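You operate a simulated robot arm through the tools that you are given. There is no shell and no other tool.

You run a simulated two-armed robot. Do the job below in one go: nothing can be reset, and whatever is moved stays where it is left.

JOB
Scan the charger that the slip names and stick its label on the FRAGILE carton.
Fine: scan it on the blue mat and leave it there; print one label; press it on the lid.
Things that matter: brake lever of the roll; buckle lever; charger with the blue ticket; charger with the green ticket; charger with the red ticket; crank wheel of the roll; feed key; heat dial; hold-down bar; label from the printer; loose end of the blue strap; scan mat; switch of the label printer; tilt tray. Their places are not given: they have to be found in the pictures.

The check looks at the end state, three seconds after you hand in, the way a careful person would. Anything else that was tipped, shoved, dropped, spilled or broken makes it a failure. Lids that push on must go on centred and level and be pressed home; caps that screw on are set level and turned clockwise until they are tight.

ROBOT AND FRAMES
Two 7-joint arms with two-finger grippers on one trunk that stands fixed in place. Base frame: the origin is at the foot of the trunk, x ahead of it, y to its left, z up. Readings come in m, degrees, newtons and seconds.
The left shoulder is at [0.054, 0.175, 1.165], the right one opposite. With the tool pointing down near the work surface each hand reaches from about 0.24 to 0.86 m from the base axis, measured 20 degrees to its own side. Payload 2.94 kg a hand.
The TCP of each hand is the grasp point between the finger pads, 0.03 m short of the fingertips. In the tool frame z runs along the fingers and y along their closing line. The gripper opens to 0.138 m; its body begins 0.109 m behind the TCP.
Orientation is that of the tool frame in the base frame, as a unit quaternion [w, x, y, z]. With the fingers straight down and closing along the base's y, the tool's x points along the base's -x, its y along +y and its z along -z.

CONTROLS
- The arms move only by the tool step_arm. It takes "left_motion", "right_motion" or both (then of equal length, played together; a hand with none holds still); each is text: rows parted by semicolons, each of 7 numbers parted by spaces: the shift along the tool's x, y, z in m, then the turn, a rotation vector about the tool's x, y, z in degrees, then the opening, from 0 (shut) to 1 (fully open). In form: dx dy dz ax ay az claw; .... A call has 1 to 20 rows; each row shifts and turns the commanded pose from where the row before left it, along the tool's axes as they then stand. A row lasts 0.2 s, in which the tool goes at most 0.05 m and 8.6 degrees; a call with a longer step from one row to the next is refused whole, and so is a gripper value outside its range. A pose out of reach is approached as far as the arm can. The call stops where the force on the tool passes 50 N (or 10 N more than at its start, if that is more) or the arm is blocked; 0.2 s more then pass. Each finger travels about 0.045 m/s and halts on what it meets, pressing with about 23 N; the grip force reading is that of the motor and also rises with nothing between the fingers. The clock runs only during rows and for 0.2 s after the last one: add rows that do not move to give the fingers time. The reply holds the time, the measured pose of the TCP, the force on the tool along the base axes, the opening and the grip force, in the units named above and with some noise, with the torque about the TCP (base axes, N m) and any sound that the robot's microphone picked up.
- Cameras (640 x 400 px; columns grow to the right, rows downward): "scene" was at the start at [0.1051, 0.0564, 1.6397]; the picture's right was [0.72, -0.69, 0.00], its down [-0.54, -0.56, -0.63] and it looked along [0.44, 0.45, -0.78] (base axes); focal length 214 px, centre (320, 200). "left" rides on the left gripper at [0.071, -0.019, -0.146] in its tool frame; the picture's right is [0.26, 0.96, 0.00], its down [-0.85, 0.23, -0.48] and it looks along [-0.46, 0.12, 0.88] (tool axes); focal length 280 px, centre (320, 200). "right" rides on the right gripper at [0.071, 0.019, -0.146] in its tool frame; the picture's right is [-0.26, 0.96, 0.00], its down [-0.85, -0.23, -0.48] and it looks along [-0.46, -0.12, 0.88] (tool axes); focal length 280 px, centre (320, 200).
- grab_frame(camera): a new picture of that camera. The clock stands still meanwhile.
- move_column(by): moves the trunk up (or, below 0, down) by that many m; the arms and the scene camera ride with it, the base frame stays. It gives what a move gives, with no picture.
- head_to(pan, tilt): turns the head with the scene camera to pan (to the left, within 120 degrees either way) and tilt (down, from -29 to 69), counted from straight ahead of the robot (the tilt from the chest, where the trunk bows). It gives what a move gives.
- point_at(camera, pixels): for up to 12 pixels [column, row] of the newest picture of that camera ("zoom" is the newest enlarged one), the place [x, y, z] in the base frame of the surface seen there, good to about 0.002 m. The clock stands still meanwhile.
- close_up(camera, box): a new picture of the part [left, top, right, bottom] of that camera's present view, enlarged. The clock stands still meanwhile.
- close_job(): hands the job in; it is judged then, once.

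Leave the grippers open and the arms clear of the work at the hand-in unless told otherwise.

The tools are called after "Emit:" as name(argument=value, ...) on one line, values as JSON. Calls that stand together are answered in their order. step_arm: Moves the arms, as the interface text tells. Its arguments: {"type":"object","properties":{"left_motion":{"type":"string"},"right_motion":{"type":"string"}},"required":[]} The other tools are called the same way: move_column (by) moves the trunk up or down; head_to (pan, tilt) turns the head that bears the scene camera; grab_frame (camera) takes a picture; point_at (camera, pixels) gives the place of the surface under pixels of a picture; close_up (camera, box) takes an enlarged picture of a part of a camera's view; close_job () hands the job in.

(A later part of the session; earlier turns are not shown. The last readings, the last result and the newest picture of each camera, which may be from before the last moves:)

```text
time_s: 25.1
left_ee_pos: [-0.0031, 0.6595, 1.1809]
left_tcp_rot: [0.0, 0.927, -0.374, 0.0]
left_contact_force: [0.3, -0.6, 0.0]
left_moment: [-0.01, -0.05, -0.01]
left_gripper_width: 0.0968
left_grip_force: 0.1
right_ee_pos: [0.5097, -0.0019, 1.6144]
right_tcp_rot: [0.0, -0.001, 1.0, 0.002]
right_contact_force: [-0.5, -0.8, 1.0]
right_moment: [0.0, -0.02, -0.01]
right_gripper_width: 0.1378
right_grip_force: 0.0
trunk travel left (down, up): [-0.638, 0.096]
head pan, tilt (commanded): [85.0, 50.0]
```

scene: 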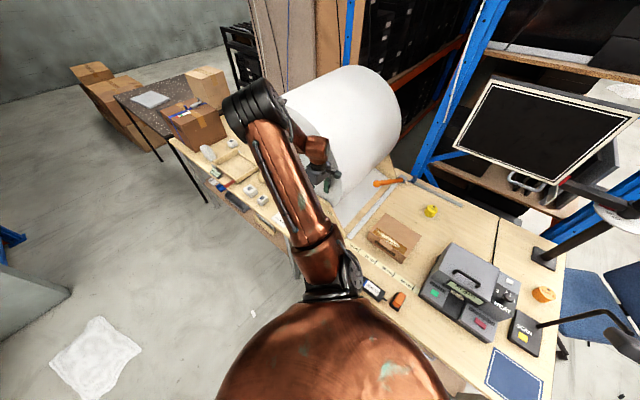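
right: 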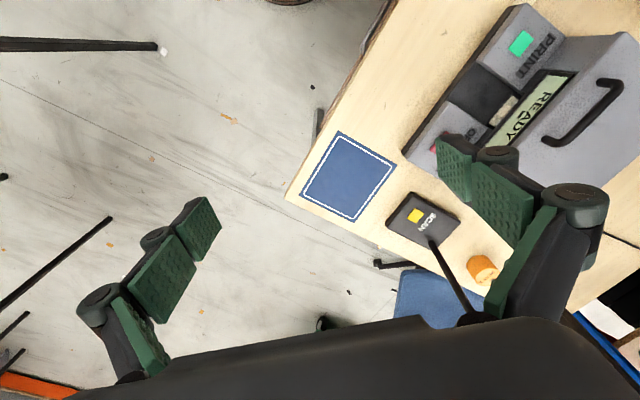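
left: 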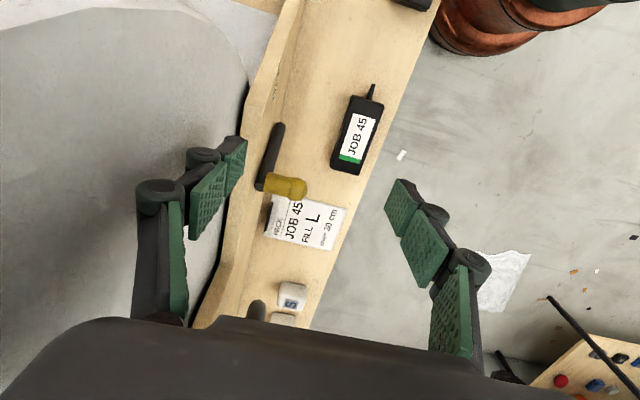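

Now it follows: hand at (-0.003, 0.660, 1.181), nearly above the green charger. I'll look with the left camera and measure.

Emit:
grab_frame(camera="left")

Emit:
grab_frame(camera="scene")

```text
taken
```

left: 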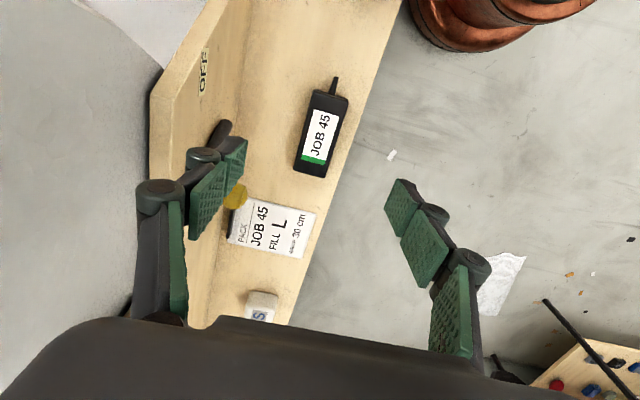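

```text
taken
```

scene: 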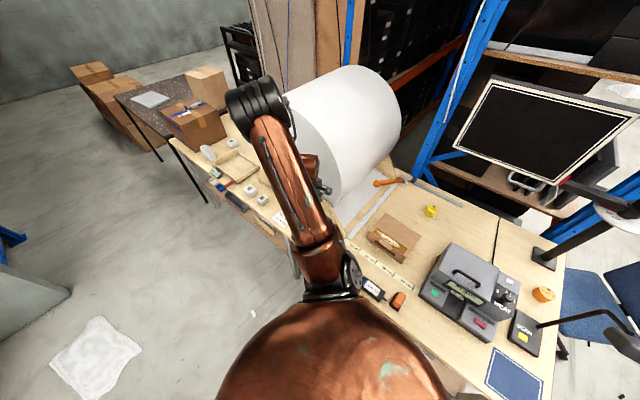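

I'll enlarge the charger in the left view to pick its corners and check the knob.

Emit:
close_up(camera="left", box=[200, 60, 370, 220])

```text
2.50 times, centred on (285, 140) of left
```

zoom: 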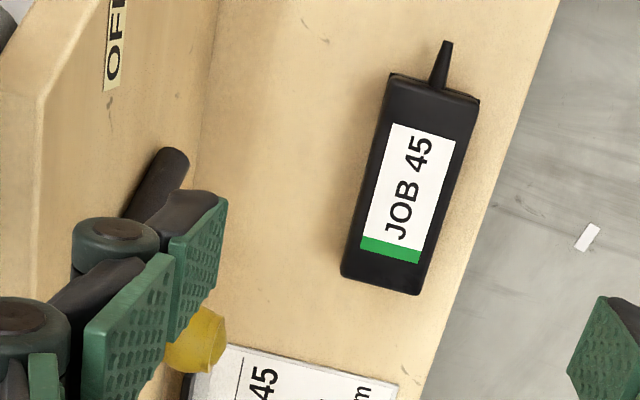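

Emit:
point_at(camera="zoom", pixels=[[395, 85], [472, 103], [350, 270], [415, 288], [410, 190], [388, 180], [445, 60], [445, 200], [200, 340], [215, 330], [165, 165], [340, 200]])

```text
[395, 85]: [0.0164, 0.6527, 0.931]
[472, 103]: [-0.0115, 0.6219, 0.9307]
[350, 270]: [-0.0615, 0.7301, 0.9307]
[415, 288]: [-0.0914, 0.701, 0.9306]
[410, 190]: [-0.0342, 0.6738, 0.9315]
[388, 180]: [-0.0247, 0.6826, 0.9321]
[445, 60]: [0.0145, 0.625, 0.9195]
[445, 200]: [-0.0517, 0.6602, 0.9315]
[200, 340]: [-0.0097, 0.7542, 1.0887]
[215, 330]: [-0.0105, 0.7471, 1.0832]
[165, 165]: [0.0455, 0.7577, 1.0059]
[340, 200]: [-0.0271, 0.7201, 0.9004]
```

Charger top corners give its centre (-0.037, 0.676), top z 0.931, width 0.042, length 0.11 at -45°. I'll grip 12 mm toward the cable end, keep the opening at about 0.075 to clear the yellow knob at (-0.010, 0.747, 1.085), and go down to z≈1.02 first.

Emit:
step_arm(left_motion="-0.0242 0.0114 0 0 0 0.95 0.54; 0 0 0.03 0 0 0 0.54; 0 0 0.03 0 0 0 0.54; 0 0 0.03 0 0 0 0.54; 0 0 0 0 0 0 0.54")

Emit:
grab_frame(camera="left")

Emit:
grab_frame(camera="scene")

```text
time_s: 26.3
left_ee_pos: [-0.0286, 0.6684, 1.0905]
left_tcp_rot: [0.0, 0.924, -0.382, 0.0]
left_contact_force: [1.0, -0.1, 0.8]
left_moment: [0.01, 0.01, 0.01]
left_gripper_width: 0.0746
left_grip_force: 0.0
right_ee_pos: [0.5104, -0.0012, 1.6138]
right_tcp_rot: [-0.001, -0.001, 1.0, 0.0]
right_contact_force: [-0.4, -0.3, 0.8]
right_moment: [0.02, -0.02, 0.03]
right_gripper_width: 0.138
right_grip_force: 0.1
trunk travel left (down, up): [-0.638, 0.096]
head pan, tilt (commanded): [85.0, 50.0]
```

```text
taken
```

left: 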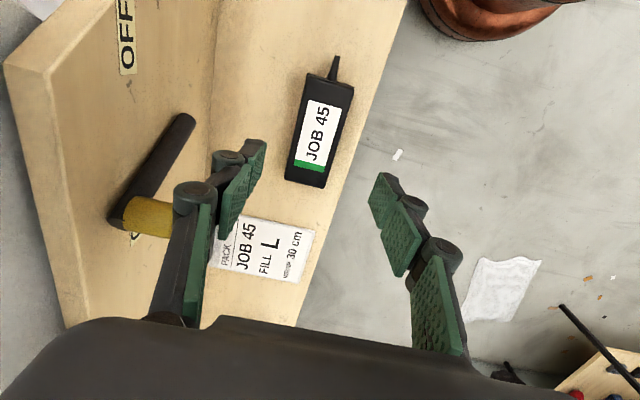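

```text
taken
```

scene: 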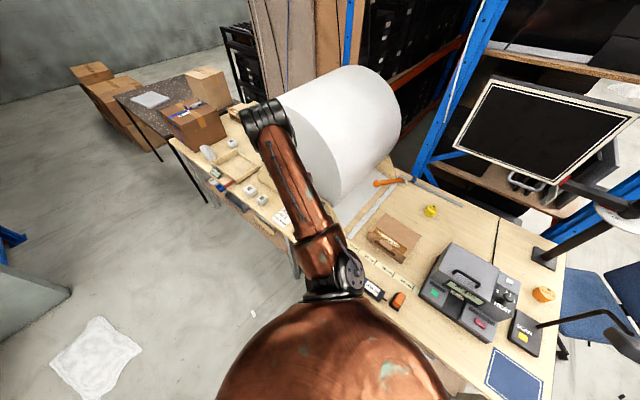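

The knob at (147,215) is partly hidden by the finger. I'll measure knob and finger points to be sure of the gap.

Emit:
point_at(camera="left", pixels=[[130, 215], [150, 205], [168, 225], [150, 232], [195, 190], [183, 260], [240, 200], [200, 225], [170, 310]])

Emit:
close_up(camera="left", box=[90, 100, 290, 330])

```text
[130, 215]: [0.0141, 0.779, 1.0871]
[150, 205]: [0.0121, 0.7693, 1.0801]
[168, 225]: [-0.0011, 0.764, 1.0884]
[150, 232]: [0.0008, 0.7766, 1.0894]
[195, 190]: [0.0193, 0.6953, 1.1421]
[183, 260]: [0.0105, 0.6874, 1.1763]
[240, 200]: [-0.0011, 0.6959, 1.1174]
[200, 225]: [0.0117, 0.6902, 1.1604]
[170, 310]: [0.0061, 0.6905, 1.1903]
```

```text
1.74 times, centred on (190, 215) of left
```

zoom: 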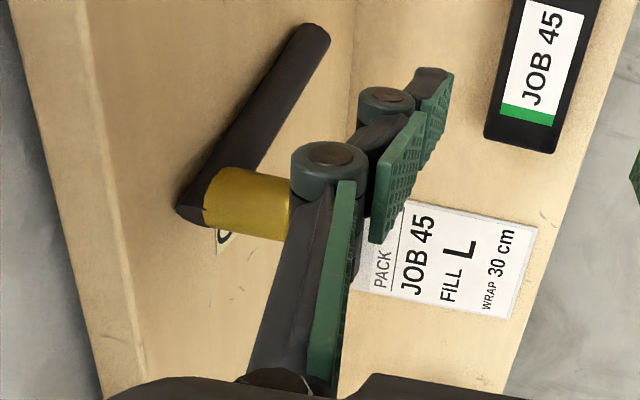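

The finger's knuckle stays about 1 cm clear of the knob along the bench and the hand's body about 2 cm. I go down in steps to z≈0.937, with fingertips just above the bench at 0.907.

Emit:
step_arm(left_motion="0 0 0.035 0 0 0 0.54; 0 0 0.035 0 0 0 0.54; 0 0 0.03 0 0 0 0.54; 0 0 0.025 0 0 0 0.54; 0 0 0.02 0 0 0 0.54; 0 0 0 0 0 0 0.54")

Emit:
grab_frame(camera="left")

```text
time_s: 27.7
left_ee_pos: [0.0063, 0.6812, 0.9995]
left_tcp_rot: [0.002, 0.924, -0.382, -0.001]
left_contact_force: [0.5, -0.7, -0.5]
left_moment: [0.02, -0.03, -0.01]
left_gripper_width: 0.0742
left_grip_force: 0.0
left hand out of reach, approached as far as the arm can: row 2, 3, 4, 5
right_ee_pos: [0.509, -0.0021, 1.6146]
right_tcp_rot: [0.0, -0.001, 1.0, 0.0]
right_contact_force: [-0.8, 0.1, -0.4]
right_moment: [0.0, -0.06, 0.02]
right_gripper_width: 0.1382
right_grip_force: 0.1
trunk travel left (down, up): [-0.638, 0.096]
head pan, tilt (commanded): [85.0, 50.0]
```

```text
taken
```

left: 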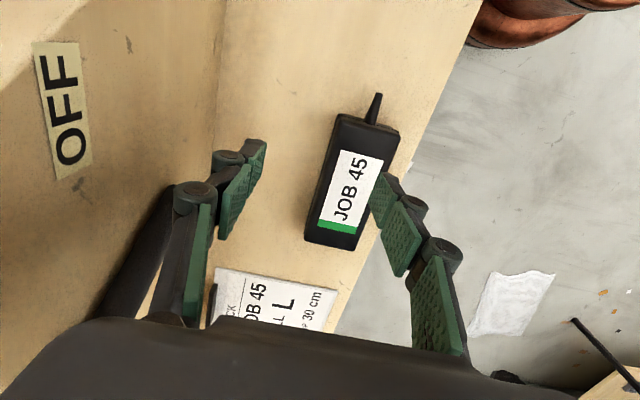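

It drifted to (0.006, 0.681, 1.0): too low relative to the shoulder. The earlier pose at z 1.09 was reached exactly, so I'll return there and lower the trunk instead, so the hand goes straight down with the same arm posture.

Emit:
step_arm(left_motion="-0.0039 0.0084 -0.0228 0 0 0 0.54; -0.0039 0.0084 -0.0228 0 0 0 0.54; -0.0039 0.0084 -0.0228 0 0 0 0.54; -0.0039 0.0084 -0.0228 0 0 0 0.54; 0 0 0 0 0 0 0.54")

```text
time_s: 28.9
left_ee_pos: [-0.0262, 0.6675, 1.0892]
left_tcp_rot: [0.001, 0.924, -0.382, -0.001]
left_contact_force: [-0.1, -0.5, -1.3]
left_moment: [-0.02, -0.06, 0.02]
left_gripper_width: 0.0743
left_grip_force: 0.0
right_ee_pos: [0.5099, -0.0009, 1.6145]
right_tcp_rot: [-0.003, 0.0, 1.0, 0.001]
right_contact_force: [-0.1, 0.6, -0.5]
right_moment: [0.0, 0.01, 0.04]
right_gripper_width: 0.1382
right_grip_force: 0.0
trunk travel left (down, up): [-0.638, 0.096]
head pan, tilt (commanded): [85.0, 50.0]
```

Back at (-0.026, 0.668, 1.089). I lower the trunk 0.11 m, which brings the fingertips to about 0.95, above the charger's top.

Emit:
move_column(by=-0.11)

Emit:
grab_frame(camera="left")

```text
time_s: 30.4
left_ee_pos: [-0.0286, 0.6686, 0.9816]
left_tcp_rot: [-0.001, 0.925, -0.381, 0.0]
left_contact_force: [1.0, 0.3, 0.3]
left_moment: [0.01, 0.01, 0.0]
left_gripper_width: 0.0742
left_grip_force: 0.0
right_ee_pos: [0.5096, -0.0018, 1.5039]
right_tcp_rot: [0.0, -0.001, 1.0, 0.002]
right_contact_force: [-0.5, -0.1, 0.4]
right_moment: [0.0, 0.0, -0.01]
right_gripper_width: 0.1375
right_grip_force: 0.2
trunk travel left (down, up): [-0.528, 0.206]
head pan, tilt (commanded): [85.0, 50.0]
```

```text
taken
```

left: 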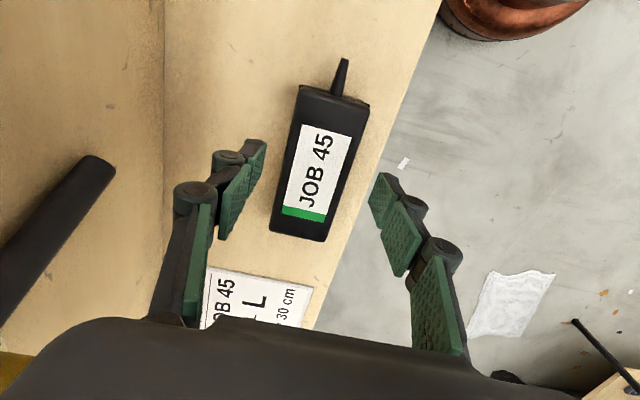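

The charger lies between the fingertips. I lower the trunk 0.044 more to z≈0.937.

Emit:
move_column(by=-0.044)

Emit:
grab_frame(camera="left")

```text
time_s: 31.2
left_ee_pos: [-0.0279, 0.6687, 0.9377]
left_tcp_rot: [0.0, 0.924, -0.383, 0.001]
left_contact_force: [-0.6, 1.2, 0.0]
left_moment: [-0.01, -0.02, -0.02]
left_gripper_width: 0.0745
left_grip_force: 0.1
right_ee_pos: [0.51, -0.001, 1.4607]
right_tcp_rot: [0.0, -0.002, 1.0, 0.002]
right_contact_force: [-0.9, -0.5, -0.1]
right_moment: [0.02, -0.04, 0.02]
right_gripper_width: 0.1379
right_grip_force: 0.1
trunk travel left (down, up): [-0.484, 0.25]
head pan, tilt (commanded): [85.0, 50.0]
```

```text
taken
```

left: 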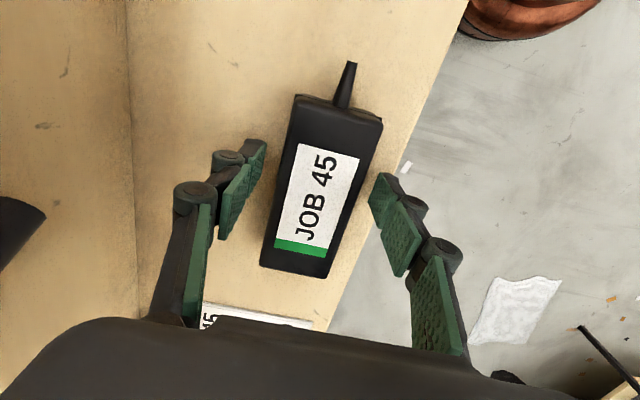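

The charger sits between the pads. I close the fingers on it.

Emit:
step_arm(left_motion="0 0 0 0 0 0 0.2; 0 0 0 0 0 0 0.2; 0 0 0 0 0 0 0.2; 0 0 0 0 0 0 0.2; 0 0 0 0 0 0 0.2")

Emit:
grab_frame(camera="left")

```text
time_s: 32.4
left_ee_pos: [-0.0281, 0.667, 0.9367]
left_tcp_rot: [0.0, 0.924, -0.383, 0.0]
left_contact_force: [0.9, 0.3, 1.2]
left_moment: [-0.04, -0.08, 0.02]
left_gripper_width: 0.0517
left_grip_force: 23.3
right_ee_pos: [0.5092, -0.0018, 1.4603]
right_tcp_rot: [0.0, -0.001, 1.0, 0.001]
right_contact_force: [-0.3, 1.1, -0.3]
right_moment: [-0.01, -0.05, -0.04]
right_gripper_width: 0.1383
right_grip_force: 0.1
trunk travel left (down, up): [-0.484, 0.25]
head pan, tilt (commanded): [85.0, 50.0]
```

```text
taken
```

left: 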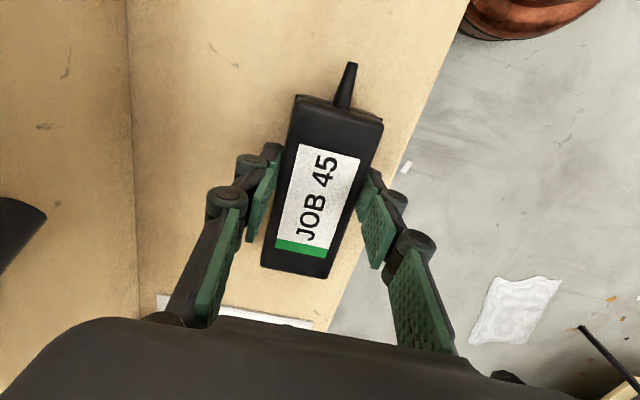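

Held: width 0.052, grip 23 N. I lift straight up with the trunk by 0.154 m.

Emit:
move_column(by=0.154)

Emit:
grab_frame(camera="left")

Emit:
grab_frame(camera="scene")

```text
time_s: 34.2
left_ee_pos: [-0.0277, 0.6691, 1.0906]
left_tcp_rot: [0.0, 0.924, -0.382, 0.001]
left_contact_force: [-1.5, -0.5, -2.6]
left_moment: [-0.03, 0.02, -0.01]
left_gripper_width: 0.0512
left_grip_force: 23.1
right_ee_pos: [0.5108, -0.0009, 1.6135]
right_tcp_rot: [-0.001, -0.001, 1.0, 0.0]
right_contact_force: [-0.2, 1.7, 0.2]
right_moment: [0.0, 0.03, -0.02]
right_gripper_width: 0.1379
right_grip_force: 0.0
trunk travel left (down, up): [-0.638, 0.096]
head pan, tilt (commanded): [85.0, 50.0]
```

```text
taken
```

left: 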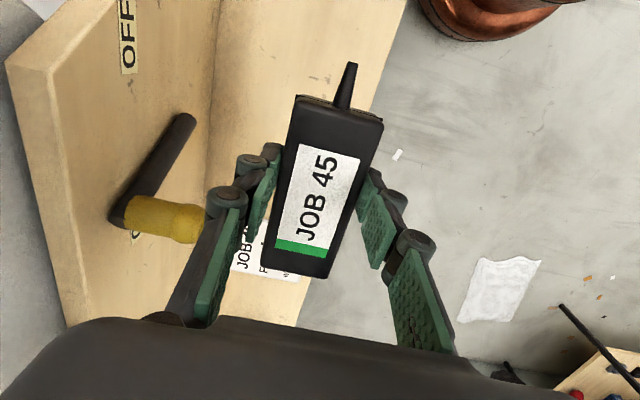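

```text
taken
```

scene: 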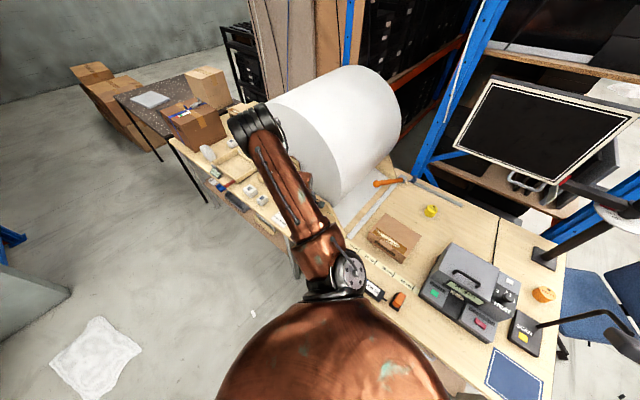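

The charger is lifted cleanly. I'll carry it along the bench front (+u, tool +x) in small steps at this height, and at the same time move the right hand out to the right so it is clear of the mat.

Emit:
step_arm(left_motion="0.03 0 0 0 0 0 0.2; 0.03 0 0 0 0 0 0.2; 0.03 0 0 0 0 0 0.2; 0.03 0 0 0 0 0 0.2", right_motion="0 -0.04 0 0 0 0 1; 0 -0.04 0 0 0 0 1; 0 -0.04 0 0 0 0 1; 0 -0.04 0 0 0 0 1")

```text
time_s: 35.2
left_ee_pos: [0.0572, 0.5802, 1.0939]
left_tcp_rot: [-0.001, 0.924, -0.382, -0.001]
left_contact_force: [-0.8, -0.9, -2.9]
left_moment: [0.0, -0.02, 0.0]
left_gripper_width: 0.0513
left_grip_force: 22.6
right_ee_pos: [0.5125, -0.1668, 1.613]
right_tcp_rot: [-0.002, 0.0, 1.0, 0.002]
right_contact_force: [1.1, -0.6, 0.5]
right_moment: [0.05, 0.03, 0.01]
right_gripper_width: 0.1381
right_grip_force: 0.1
trunk travel left (down, up): [-0.638, 0.096]
head pan, tilt (commanded): [85.0, 50.0]
```

It follows well. I continue along the bench front, turning the hand 8° per row towards the pose for the mat and rising slightly.

Emit:
step_arm(left_motion="0.039 0 -0.004 0 0 8 0.2; 0.0386 -0.0054 -0.004 0 0 8 0.2; 0.0375 -0.0107 -0.004 0 0 8 0.2; 0.0356 -0.0159 -0.004 0 0 8 0.2; 0.0331 -0.0207 -0.004 0 0 8 0.2; 0.0299 -0.0251 -0.004 0 0 8 0.2; 0.0261 -0.029 -0.004 0 0 8 0.2; 0.0218 -0.0323 -0.004 0 0 8 0.2; 0.0171 -0.0351 -0.004 0 0 8 0.2; 0.0121 -0.0371 -0.004 0 0 8 0.2", right_motion="0 -0.04 0 0 0 0 1; 0 -0.04 0 0 0 0 1; 0 -0.04 0 0 0 0 1; 0 -0.04 0 0 0 0 1; 0 0 0 0 0 0 1; 0 0 0 0 0 0 1; 0 0 0 0 0 0 1; 0 0 0 0 0 0 1; 0 0 0 0 0 0 1; 0 0 0 0 0 0 1")

Emit:
head_to(pan=30, tilt=50)

Emit:
grab_frame(camera="scene")

```text
time_s: 37.4
left_ee_pos: [0.3335, 0.3063, 1.1312]
left_tcp_rot: [0.0, -0.461, 0.887, 0.001]
left_contact_force: [0.6, -0.2, -1.8]
left_moment: [0.0, 0.01, -0.01]
left_gripper_width: 0.051
left_grip_force: 22.9
right_ee_pos: [0.5137, -0.3236, 1.6118]
right_tcp_rot: [-0.001, -0.001, 1.0, 0.0]
right_contact_force: [0.6, -0.2, -0.2]
right_moment: [0.05, 0.04, -0.01]
right_gripper_width: 0.1379
right_grip_force: 0.0
trunk travel left (down, up): [-0.638, 0.096]
head pan, tilt (commanded): [85.0, 50.0]
```

```text
time_s: 38.6
left_ee_pos: [0.3315, 0.3074, 1.1311]
left_tcp_rot: [0.001, -0.463, 0.886, 0.0]
left_contact_force: [-0.2, -0.5, -2.2]
left_moment: [-0.02, 0.03, 0.0]
left_gripper_width: 0.0515
left_grip_force: 23.1
right_ee_pos: [0.5108, -0.322, 1.6109]
right_tcp_rot: [0.0, -0.001, 1.0, 0.0]
right_contact_force: [0.2, 0.3, 0.4]
right_moment: [0.03, -0.02, 0.03]
right_gripper_width: 0.1377
right_grip_force: 0.2
trunk travel left (down, up): [-0.638, 0.096]
head pan, tilt (commanded): [30.0, 50.0]
```

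```text
taken
```

scene: 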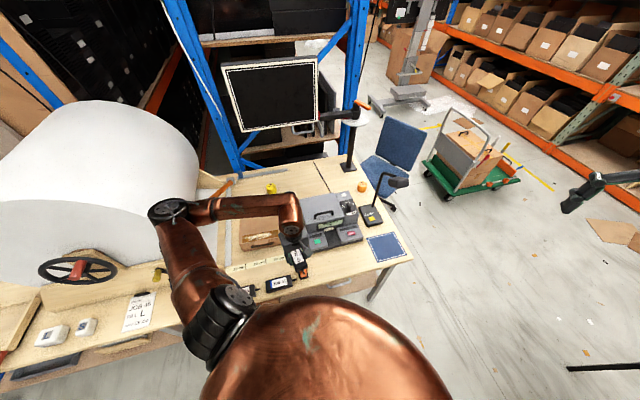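

The hand is at (0.333, 0.306, 1.131) with the charger. I'll enlarge the scanner and mat to see where the scan head hangs.

Emit:
close_up(camera="scene", box=[270, 160, 430, 280])

```text
3.33 times, centred on (350, 220) of scene
```

zoom: 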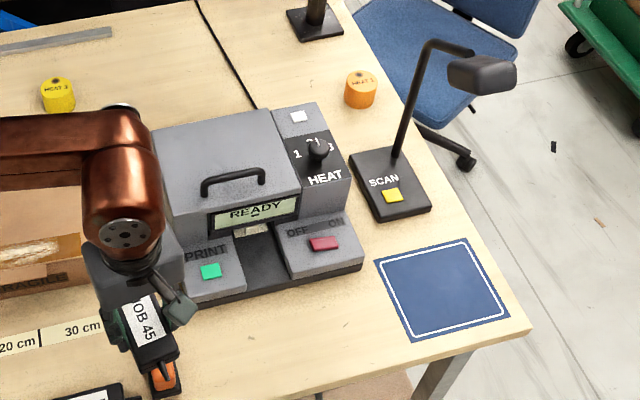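

Emit:
point_at(camera="zoom", pixels=[[375, 262], [467, 238], [411, 342], [509, 313], [440, 290], [455, 75], [510, 78], [480, 60], [470, 90], [430, 45], [392, 195], [398, 150]])

```text
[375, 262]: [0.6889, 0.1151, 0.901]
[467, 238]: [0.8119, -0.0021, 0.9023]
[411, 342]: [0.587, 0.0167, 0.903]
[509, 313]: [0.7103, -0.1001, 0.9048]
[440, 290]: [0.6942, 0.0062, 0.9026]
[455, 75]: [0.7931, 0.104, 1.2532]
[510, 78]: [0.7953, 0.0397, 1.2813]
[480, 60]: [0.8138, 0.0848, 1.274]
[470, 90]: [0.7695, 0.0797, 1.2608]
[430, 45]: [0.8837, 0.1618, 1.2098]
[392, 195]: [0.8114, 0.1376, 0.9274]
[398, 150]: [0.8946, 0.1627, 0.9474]
```

Mat centre is (0.6995, 0.0074); the scan head hangs at about (0.79, 0.07, 1.25–1.29), so I'll come in low from the front. First four rows further along the bench front with the turning going on.

Emit:
step_arm(left_motion="0.0068 -0.0384 0 0 0 8 0.2; 0.0014 -0.039 0 0 0 8 0.2; -0.0041 -0.0388 0 0 0 8 0.2; -0.0094 -0.0378 0 0 0 8 0.2; 0 0 0 0 0 0 0.2")

Emit:
move_column(by=-0.12)

Emit:
grab_frame(camera="scene")

Emit:
grab_frame(camera="left")

```text
time_s: 39.9
left_ee_pos: [0.4427, 0.1971, 1.13]
left_tcp_rot: [0.0, -0.2, 0.98, 0.0]
left_contact_force: [-1.0, 1.1, -4.0]
left_moment: [-0.06, 0.0, -0.03]
left_gripper_width: 0.0515
left_grip_force: 22.6
right_ee_pos: [0.5102, -0.3208, 1.614]
right_tcp_rot: [0.0, -0.001, 1.0, 0.0]
right_contact_force: [-0.4, 0.7, 0.7]
right_moment: [-0.04, -0.03, 0.02]
right_gripper_width: 0.1378
right_grip_force: 0.0
trunk travel left (down, up): [-0.638, 0.096]
head pan, tilt (commanded): [30.0, 50.0]
```

```text
time_s: 41.4
left_ee_pos: [0.4441, 0.1982, 1.0108]
left_tcp_rot: [0.0, -0.201, 0.98, 0.0]
left_contact_force: [-0.3, -0.6, -3.2]
left_moment: [-0.02, 0.05, 0.01]
left_gripper_width: 0.0515
left_grip_force: 23.6
right_ee_pos: [0.5104, -0.3227, 1.4933]
right_tcp_rot: [0.001, -0.001, 1.0, 0.001]
right_contact_force: [0.7, -0.1, 0.0]
right_moment: [0.02, -0.03, -0.05]
right_gripper_width: 0.1381
right_grip_force: 0.0
trunk travel left (down, up): [-0.518, 0.216]
head pan, tilt (commanded): [30.0, 50.0]
```

```text
taken
```

scene: 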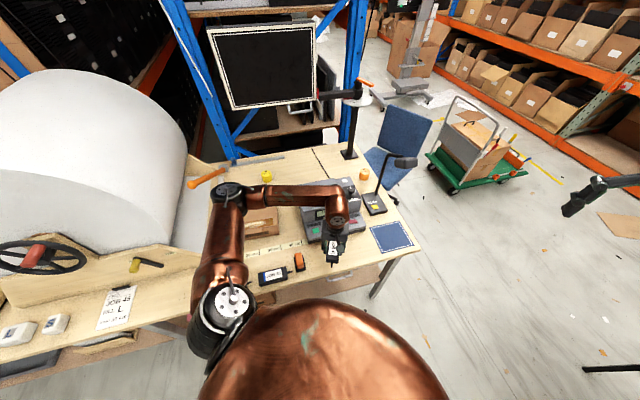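

```text
taken
```

left: 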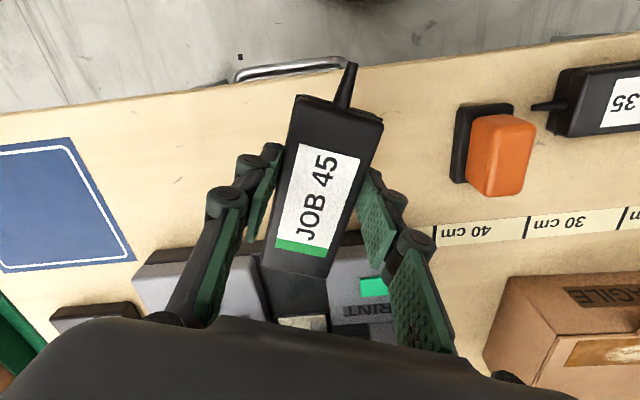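

Clear so far: hand at (0.444, 0.198, 1.011), yaw 23°. I now go to the mat with the last 67° of turning, sinking 4 cm on the way to stay under the scan head.

Emit:
step_arm(left_motion="-0.0197 -0.0336 0.004 0 0 8.34 0.2; -0.0243 -0.0304 0.005 0 0 8.34 0.2; -0.0285 -0.0265 0.005 0 0 8.34 0.2; -0.032 -0.0221 0.005 0 0 8.34 0.2; -0.0349 -0.0172 0.005 0 0 8.34 0.2; -0.0371 -0.0119 0.005 0 0 8.34 0.2; -0.0384 -0.0065 0.005 0 0 8.34 0.2; -0.0389 -0.0008 0.004 0 0 8.34 0.2; 0 0 0 0 0 0 0.2")

Emit:
grab_frame(camera="scene")

Emit:
grab_frame(camera="left")

```text
time_s: 43.4
left_ee_pos: [0.6163, 0.0427, 0.9586]
left_tcp_rot: [-0.001, 0.321, 0.947, 0.0]
left_contact_force: [0.3, -0.2, -2.0]
left_moment: [0.06, 0.06, 0.03]
left_gripper_width: 0.0512
left_grip_force: 23.0
left hand out of reach, approached as far as the arm can: row 7, 8
right_ee_pos: [0.5122, -0.324, 1.4927]
right_tcp_rot: [-0.001, -0.001, 1.0, 0.001]
right_contact_force: [0.2, -0.5, 0.7]
right_moment: [0.03, 0.05, 0.05]
right_gripper_width: 0.1381
right_grip_force: 0.1
trunk travel left (down, up): [-0.518, 0.216]
head pan, tilt (commanded): [30.0, 50.0]
```

```text
taken
```

scene: 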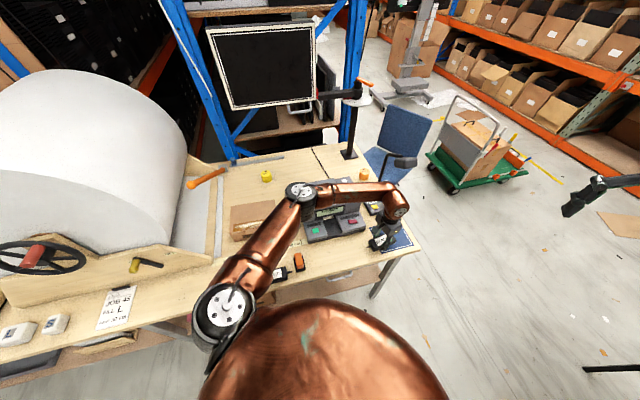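

```text
taken
```

left: 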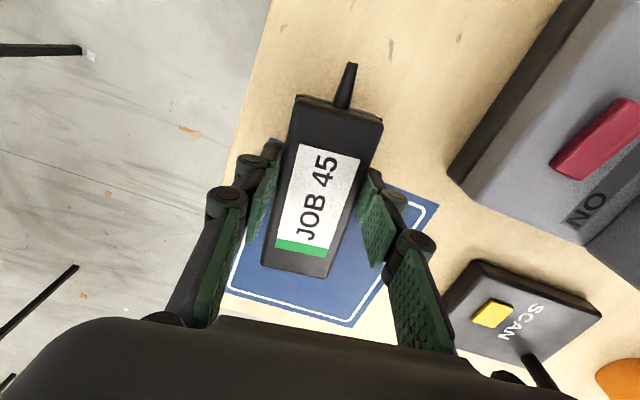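

The left arm stops 8 cm short of the mat centre. A lower trunk should give more forward reach: I raise the hand 0.1 m in place, then lower the trunk by 0.1.

Emit:
step_arm(left_motion="0 0 -0.035 0 0 0 0.2; 0 0 -0.035 0 0 0 0.2; 0 0 -0.035 0 0 0 0.2; 0 0 0 0 0 0 0.2")

Emit:
move_column(by=-0.105)

```text
time_s: 44.4
left_ee_pos: [0.6135, 0.04, 1.0651]
left_tcp_rot: [-0.001, 0.337, 0.941, 0.001]
left_contact_force: [-0.4, 0.6, -2.4]
left_moment: [0.02, 0.02, -0.02]
left_gripper_width: 0.0516
left_grip_force: 23.0
right_ee_pos: [0.5116, -0.3232, 1.4937]
right_tcp_rot: [-0.001, -0.001, 1.0, 0.001]
right_contact_force: [-0.1, 0.1, -0.7]
right_moment: [0.0, 0.02, 0.04]
right_gripper_width: 0.1381
right_grip_force: 0.1
trunk travel left (down, up): [-0.518, 0.216]
head pan, tilt (commanded): [30.0, 50.0]
```

```text
time_s: 45.7
left_ee_pos: [0.6125, 0.041, 0.9611]
left_tcp_rot: [0.0, 0.338, 0.941, 0.0]
left_contact_force: [0.0, 0.7, -2.4]
left_moment: [0.03, 0.04, 0.02]
left_gripper_width: 0.0515
left_grip_force: 23.5
right_ee_pos: [0.5096, -0.3226, 1.3886]
right_tcp_rot: [0.0, -0.001, 1.0, 0.0]
right_contact_force: [0.7, 0.4, 0.3]
right_moment: [-0.01, -0.01, -0.04]
right_gripper_width: 0.1379
right_grip_force: 0.0
trunk travel left (down, up): [-0.413, 0.321]
head pan, tilt (commanded): [30.0, 50.0]
```

Now I move the remaining (0.08, -0.028) to the mat centre with the last 4° of turn.

Emit:
step_arm(left_motion="-0.027 0.01 0 0 0 1.4 0.2; -0.027 0.01 0 0 0 1.4 0.2; -0.027 0.01 0 0 0 1.3 0.2; 0 0 0 0 0 0 0.2")

Emit:
grab_frame(camera="left")

Emit:
grab_frame(camera="scene")

```text
time_s: 46.7
left_ee_pos: [0.6304, 0.0352, 0.9614]
left_tcp_rot: [0.0, 0.345, 0.938, 0.0]
left_contact_force: [0.0, 0.0, -1.9]
left_moment: [0.03, 0.02, -0.02]
left_gripper_width: 0.0513
left_grip_force: 23.3
left hand out of reach, approached as far as the arm can: row 1, 2, 3
right_ee_pos: [0.5102, -0.322, 1.3881]
right_tcp_rot: [0.0, 0.0, 1.0, 0.001]
right_contact_force: [0.2, 0.1, 0.4]
right_moment: [-0.02, 0.0, -0.01]
right_gripper_width: 0.1379
right_grip_force: 0.0
trunk travel left (down, up): [-0.413, 0.321]
head pan, tilt (commanded): [30.0, 50.0]
```

```text
taken
```

left: 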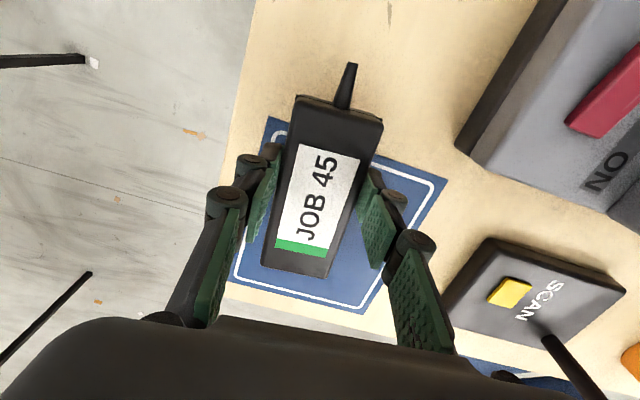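

```text
taken
```

scene: 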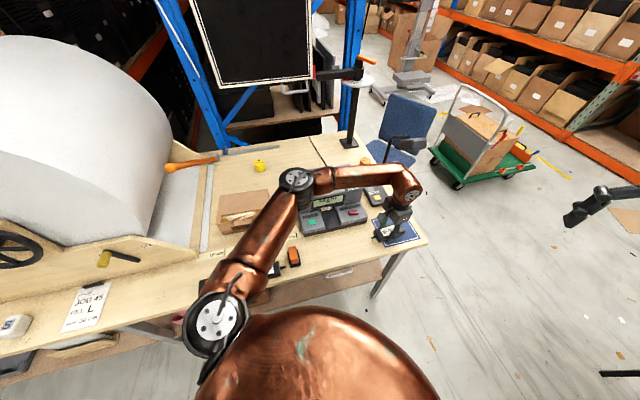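

Yaw lags behind command there, so a wrist turn limit is involved. The charger fits on the mat also at a skew, so I turn back to about -20° and then move on to the mat centre.

Emit:
step_arm(left_motion="0 0 0 0 0 -6.7 0.2; 0 0 0 0 0 -6.7 0.2; 0 0 0 0 0 -6.7 0.2; -0.0238 -0.0004 0 0 0 0 0.2; -0.0238 -0.0004 0 0 0 0 0.2; -0.0238 -0.0004 0 0 0 0 0.2; 0 0 0 0 0 0 0.2")

Emit:
grab_frame(camera="left")

```text
time_s: 48.3
left_ee_pos: [0.6966, 0.0077, 0.9628]
left_tcp_rot: [0.0, 0.176, 0.984, 0.001]
left_contact_force: [-0.3, 0.1, -2.2]
left_moment: [0.0, 0.05, -0.01]
left_gripper_width: 0.0515
left_grip_force: 22.6
right_ee_pos: [0.5117, -0.3224, 1.3884]
right_tcp_rot: [-0.001, -0.001, 1.0, 0.001]
right_contact_force: [-0.1, 0.2, 0.0]
right_moment: [-0.01, 0.01, 0.03]
right_gripper_width: 0.1379
right_grip_force: 0.0
trunk travel left (down, up): [-0.413, 0.321]
head pan, tilt (commanded): [30.0, 50.0]
```

```text
taken
```

left: 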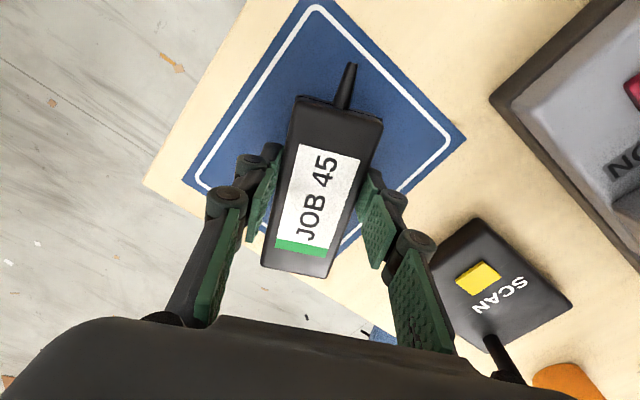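

The hand is exactly over the mat centre: (0.697, 0.008), yaw -20°, and the whole charger with its cable stub lies within the mat outline. I lower 2.2 cm gently to set it down.

Emit:
step_arm(left_motion="0 0 0.01 0 0 0 0.2; 0 0 0.008 0 0 0 0.2; 0 0 0.003 0 0 0 0.2; 0 0 0.0015 0 0 0 0.2; 0 0 0 0 0 0 0.2")

```text
time_s: 49.5
left_ee_pos: [0.6975, 0.0088, 0.9385]
left_tcp_rot: [-0.001, 0.176, 0.984, 0.0]
left_contact_force: [-0.2, -0.1, -2.4]
left_moment: [-0.01, 0.07, 0.01]
left_gripper_width: 0.051
left_grip_force: 22.8
right_ee_pos: [0.5122, -0.3232, 1.3877]
right_tcp_rot: [-0.001, 0.0, 1.0, 0.0]
right_contact_force: [0.6, -0.4, 0.4]
right_moment: [0.01, 0.03, 0.01]
right_gripper_width: 0.1379
right_grip_force: 0.1
trunk travel left (down, up): [-0.413, 0.321]
head pan, tilt (commanded): [30.0, 50.0]
```

Still carrying the weight (-2.4 N). I lower in 1 mm steps until contact.

Emit:
step_arm(left_motion="0 0 0.0012 0 0 0 0.2; 0 0 0.0012 0 0 0 0.2; 0 0 0 0 0 0 0.2")

```text
time_s: 50.3
left_ee_pos: [0.6974, 0.0087, 0.9385]
left_tcp_rot: [0.0, 0.176, 0.984, 0.0]
left_contact_force: [1.2, 0.2, 0.6]
left_moment: [-0.07, -0.17, 0.0]
left_gripper_width: 0.0514
left_grip_force: 22.9
right_ee_pos: [0.5123, -0.3224, 1.3879]
right_tcp_rot: [-0.001, -0.001, 1.0, 0.001]
right_contact_force: [-0.7, -0.1, -0.1]
right_moment: [0.01, 0.02, 0.01]
right_gripper_width: 0.138
right_grip_force: 0.1
trunk travel left (down, up): [-0.413, 0.321]
head pan, tilt (commanded): [30.0, 50.0]
```

The charger rests on the mat now. I open the fingers to about 0.08 m.

Emit:
step_arm(left_motion="0 0 0 0 0 0 0.4; 0 0 0 0 0 0 0.55; 0 0 0 0 0 0 0.6; 0 0 0 0 0 0 0.6; 0 0 0 0 0 0 0.6")

Emit:
grab_frame(camera="left")

```text
time_s: 51.5
left_ee_pos: [0.6966, 0.0087, 0.9382]
left_tcp_rot: [0.0, 0.177, 0.984, 0.0]
left_contact_force: [-0.3, -0.3, 0.1]
left_moment: [-0.02, 0.01, 0.02]
left_gripper_width: 0.0829
left_grip_force: 0.0
right_ee_pos: [0.5105, -0.3226, 1.3875]
right_tcp_rot: [0.0, -0.001, 1.0, 0.001]
right_contact_force: [0.8, 0.1, 0.3]
right_moment: [-0.04, 0.03, -0.02]
right_gripper_width: 0.138
right_grip_force: 0.0
trunk travel left (down, up): [-0.413, 0.321]
head pan, tilt (commanded): [30.0, 50.0]
```

```text
taken
```

left: 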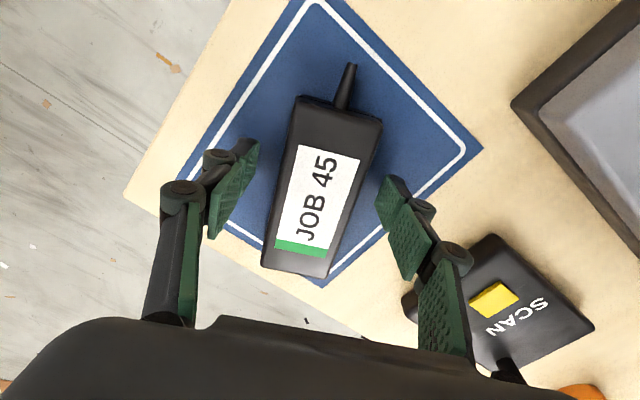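

Released; the charger lies squarely on the mat with ticket up. I rise 5 cm (staying below the scan head), back off toward myself along tool +x, then look.

Emit:
step_arm(left_motion="0 0 -0.025 0 0 0 0.6; 0 0 -0.025 0 0 0 0.6; 0.04 0 -0.005 0 0 0 0.6; 0.045 0 -0.01 0 0 0 0.6; 0.045 0 -0.01 0 0 0 0.6; 0.04 0 -0.02 0 0 0 0.6; 0 0 -0.04 0 0 0 0.6; 0 0 -0.04 0 0 0 0.6")

Emit:
grab_frame(camera="left")

Emit:
grab_frame(camera="scene")

```text
time_s: 53.3
left_ee_pos: [0.5365, 0.0692, 1.1117]
left_tcp_rot: [0.0, 0.176, 0.984, 0.0]
left_contact_force: [-0.2, 0.2, 0.8]
left_moment: [0.05, -0.01, 0.01]
left_gripper_width: 0.0829
left_grip_force: 0.1
right_ee_pos: [0.5101, -0.3219, 1.388]
right_tcp_rot: [0.0, 0.0, 1.0, 0.001]
right_contact_force: [-0.4, 0.0, 0.3]
right_moment: [-0.03, -0.02, -0.03]
right_gripper_width: 0.138
right_grip_force: 0.1
trunk travel left (down, up): [-0.413, 0.321]
head pan, tilt (commanded): [30.0, 50.0]
```

```text
taken
```

left: 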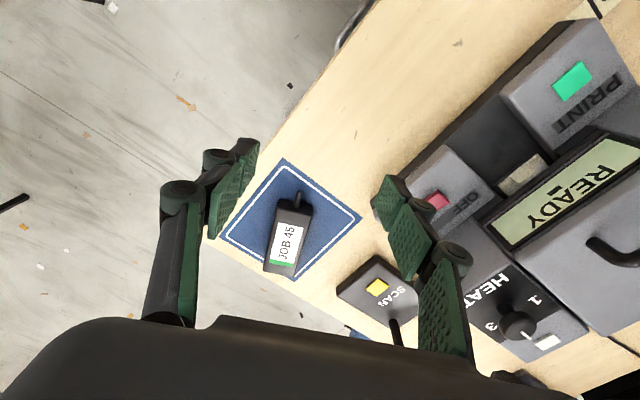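

```text
taken
```

scene: 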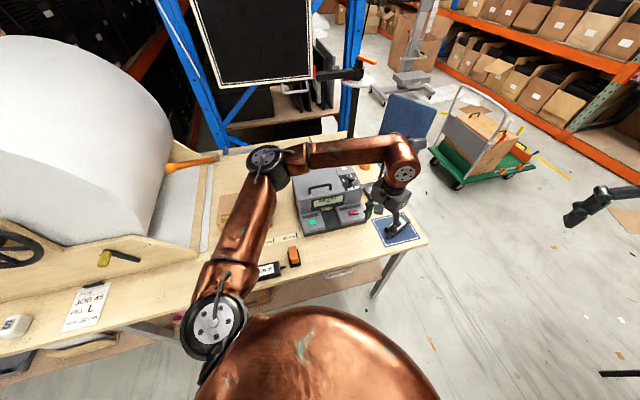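

The charger is on the mat. Now I look closely at the printer in the left camera: the slot, the LCD and the dial.

Emit:
close_up(camera="left", box=[430, 90, 640, 260])

Emit:
close_up(camera="left", box=[450, 240, 600, 380])

Emit:
close_up(camera="left", box=[200, 150, 440, 340])

```text
2.35 times, centred on (535, 175) of left
```

zoom: 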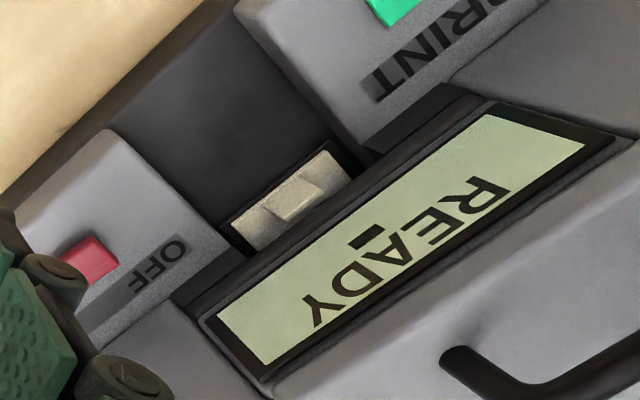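

```text
2.86 times, centred on (525, 310) of left
```

zoom: 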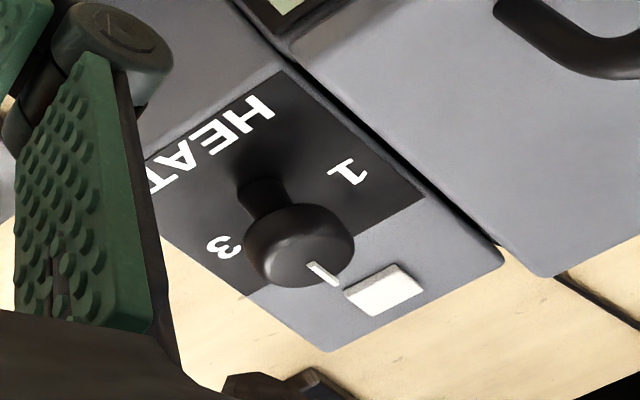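

```text
2.11 times, centred on (320, 245) of left
```

zoom: 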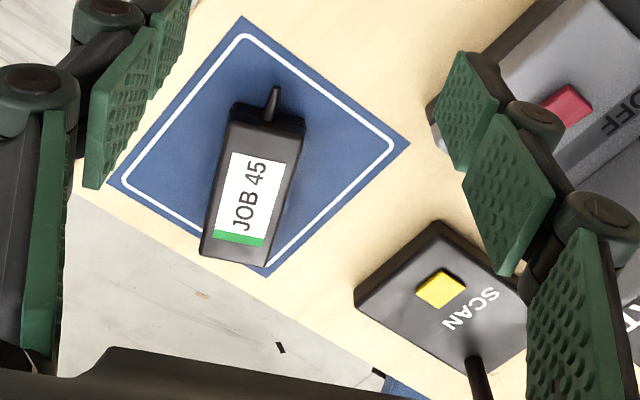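

LCD still reads READY "-"; the dial points at 2 (between 1 and 3). I measure the SCAN key's corners and the base edges in this enlarged view.

Emit:
point_at(camera="zoom", pixels=[[442, 288], [418, 290], [440, 308], [465, 288], [440, 270], [357, 290], [437, 222], [470, 360], [475, 385], [250, 200], [235, 255], [275, 95]])

```text
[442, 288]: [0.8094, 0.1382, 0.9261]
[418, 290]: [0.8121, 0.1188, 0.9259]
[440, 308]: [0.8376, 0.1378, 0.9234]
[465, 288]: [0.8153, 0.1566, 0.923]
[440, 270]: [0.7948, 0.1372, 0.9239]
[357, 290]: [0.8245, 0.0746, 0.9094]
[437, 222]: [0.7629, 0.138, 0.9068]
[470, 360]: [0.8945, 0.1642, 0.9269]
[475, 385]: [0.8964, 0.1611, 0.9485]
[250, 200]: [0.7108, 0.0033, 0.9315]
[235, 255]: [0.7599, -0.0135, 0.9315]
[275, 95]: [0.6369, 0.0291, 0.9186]
```

SCAN key centre is about (0.813, 0.138, 0.926). The scan head is above it, so I'll press with closed fingers leaning forward ~35°. First I turn to yaw 0, close the fingers and lean, here in free space.

Emit:
step_arm(left_motion="0 0 0 0 0 -6.8 0; 0 0 0 0 0 -6.8 0; 0 0 0 0 0 -6.7 0; 0 0 0 0 -7 0 0; 0 0 0 0 -7 0 0; 0 0 0 0 -7 0 0; 0 0 0 0 -7 0 0; 0 0 0 0 -7 0 0; 0 0 0 0 0 0 0")

Emit:
grab_frame(camera="left")

```text
time_s: 55.3
left_ee_pos: [0.5376, 0.0685, 1.1124]
left_tcp_rot: [0.301, 0.0, 0.953, 0.0]
left_contact_force: [-0.1, 0.3, -0.7]
left_moment: [0.02, -0.02, 0.0]
left_gripper_width: 0.0001
left_grip_force: 22.9
right_ee_pos: [0.5104, -0.3216, 1.3888]
right_tcp_rot: [-0.001, -0.001, 1.0, 0.001]
right_contact_force: [0.5, 0.3, -0.1]
right_moment: [0.0, -0.01, -0.04]
right_gripper_width: 0.1376
right_grip_force: 0.1
trunk travel left (down, up): [-0.413, 0.321]
head pan, tilt (commanded): [30.0, 50.0]
```

```text
taken
```

left: 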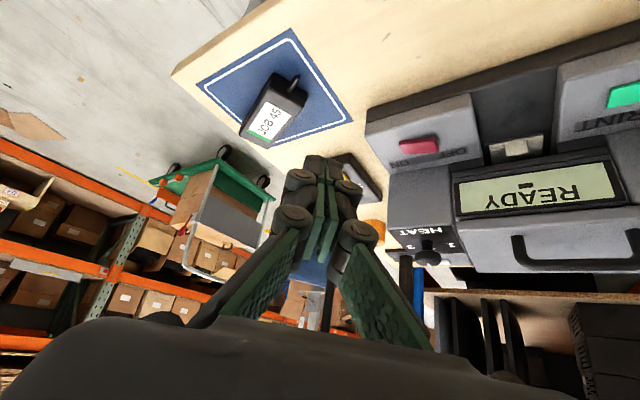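

A good front view of the printer: I enlarge the slot at (517,148) and the LCD.

Emit:
close_up(camera="left", box=[470, 115, 570, 175])

Emit:
close_up(camera="left", box=[360, 60, 640, 280])

```text
6.40 times, centred on (520, 145) of left
```

zoom: 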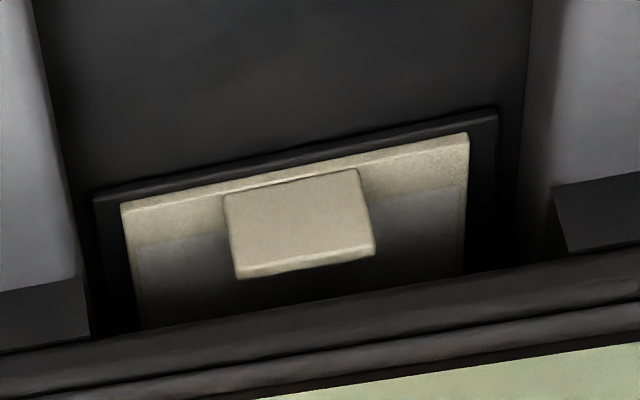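

```text
1.82 times, centred on (500, 170) of left
```

zoom: 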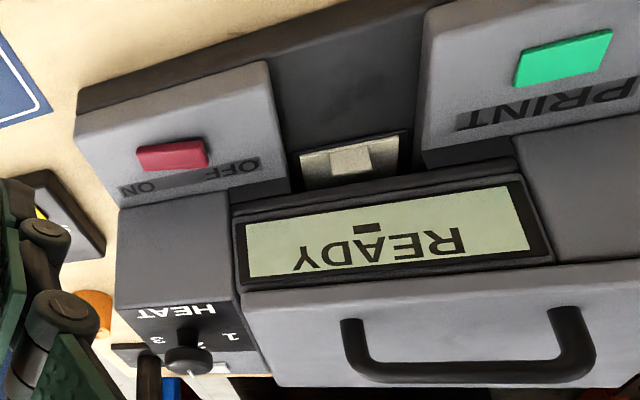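

The slot shows a cream label piece with a raised tab. Now I move toward the SCAN key, to about 6 cm behind and above it.

Emit:
step_arm(left_motion="-0.0187 0.0115 0.0314 0 0 0 0; -0.0187 0.0115 0.0314 0 0 0 0; -0.0187 0.0115 0.0314 0 0 0 0; -0.0187 0.0115 0.0314 0 0 0 0; -0.0187 0.0115 0.0314 0 0 0 0; -0.0187 0.0115 0.0314 0 0 0 0; 0 0 0 0 0 0 0")

Emit:
grab_frame(camera="left")

Emit:
grab_frame(camera="scene")

```text
time_s: 56.9
left_ee_pos: [0.7391, 0.1377, 1.0208]
left_tcp_rot: [0.301, 0.0, 0.954, 0.0]
left_contact_force: [-0.8, 0.6, 0.0]
left_moment: [0.01, 0.0, -0.01]
left_gripper_width: 0.0001
left_grip_force: 22.9
right_ee_pos: [0.5097, -0.3224, 1.388]
right_tcp_rot: [0.0, -0.002, 1.0, 0.001]
right_contact_force: [0.8, -0.3, 0.1]
right_moment: [0.02, -0.02, -0.02]
right_gripper_width: 0.138
right_grip_force: 0.0
trunk travel left (down, up): [-0.413, 0.321]
head pan, tilt (commanded): [30.0, 50.0]
```

```text
taken
```

left: 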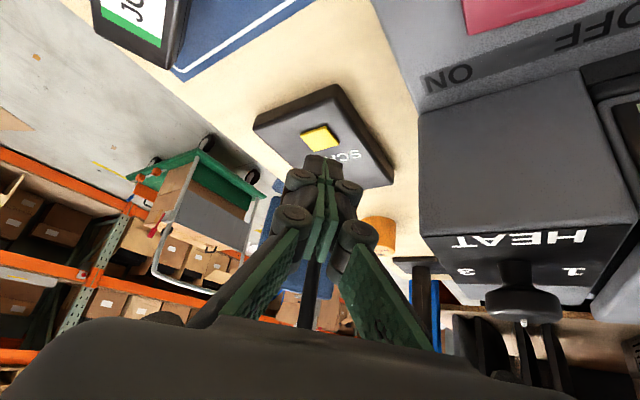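

```text
taken
```

scene: 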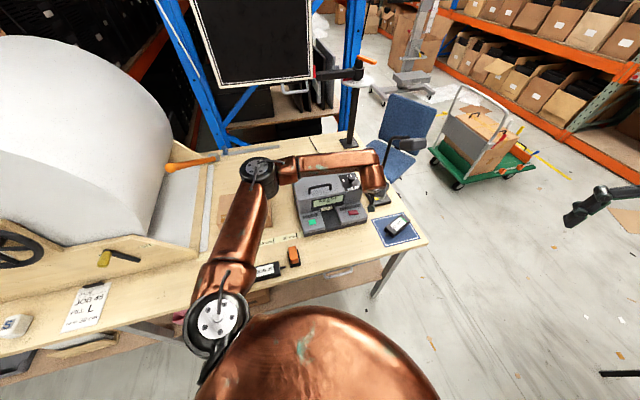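

The fingertips point at the key. I re-measure the key from this view before pressing.

Emit:
close_up(camera="left", box=[250, 80, 400, 190])

```text
3.64 times, centred on (325, 135) of left
```

zoom: 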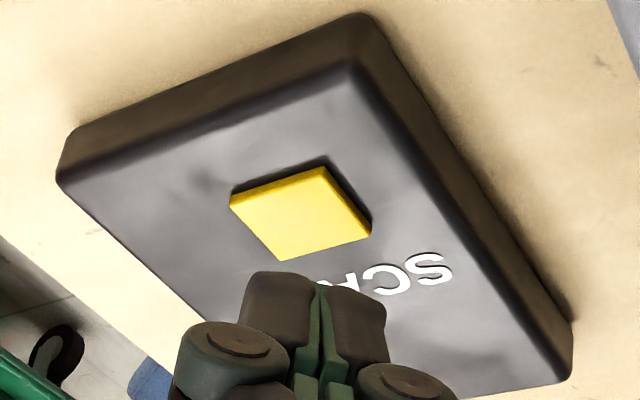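

Emit:
point_at(camera="zoom", pixels=[[302, 215], [240, 210], [322, 178], [362, 235], [285, 250], [315, 275], [275, 300], [360, 310], [320, 160], [220, 250]])

```text
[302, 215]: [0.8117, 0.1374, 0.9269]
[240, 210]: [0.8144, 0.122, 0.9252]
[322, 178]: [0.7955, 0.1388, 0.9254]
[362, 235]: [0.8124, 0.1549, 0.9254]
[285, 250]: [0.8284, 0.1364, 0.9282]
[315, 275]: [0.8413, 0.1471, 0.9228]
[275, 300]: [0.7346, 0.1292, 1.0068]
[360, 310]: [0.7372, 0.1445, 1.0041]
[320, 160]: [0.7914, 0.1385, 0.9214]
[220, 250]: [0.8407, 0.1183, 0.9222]
```

Key centre (0.8125, 0.138, 0.927), about 24 mm square. I move the fingertips to 1 cm above it.

Emit:
step_arm(left_motion="-0.0073 0 0.0266 0 0 0 0; -0.0073 0 0.0266 0 0 0 0; -0.0073 0 0.0266 0 0 0 0; 0 0 0 0 0 0 0")

Emit:
close_up(camera="left", box=[220, 60, 440, 210])

```text
time_s: 57.9
left_ee_pos: [0.8007, 0.136, 0.9688]
left_tcp_rot: [0.3, 0.0, 0.954, -0.001]
left_contact_force: [-0.2, 0.3, 0.9]
left_moment: [-0.03, 0.02, 0.01]
left_gripper_width: 0.0002
left_grip_force: 23.1
right_ee_pos: [0.5094, -0.3226, 1.3892]
right_tcp_rot: [0.0, -0.001, 1.0, 0.0]
right_contact_force: [0.3, -0.2, -0.4]
right_moment: [-0.01, -0.04, -0.01]
right_gripper_width: 0.138
right_grip_force: 0.1
trunk travel left (down, up): [-0.413, 0.321]
head pan, tilt (commanded): [30.0, 50.0]
```

```text
2.67 times, centred on (330, 135) of left
```

zoom: 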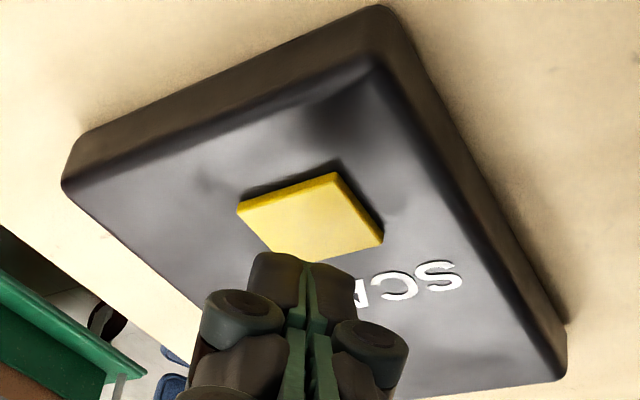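

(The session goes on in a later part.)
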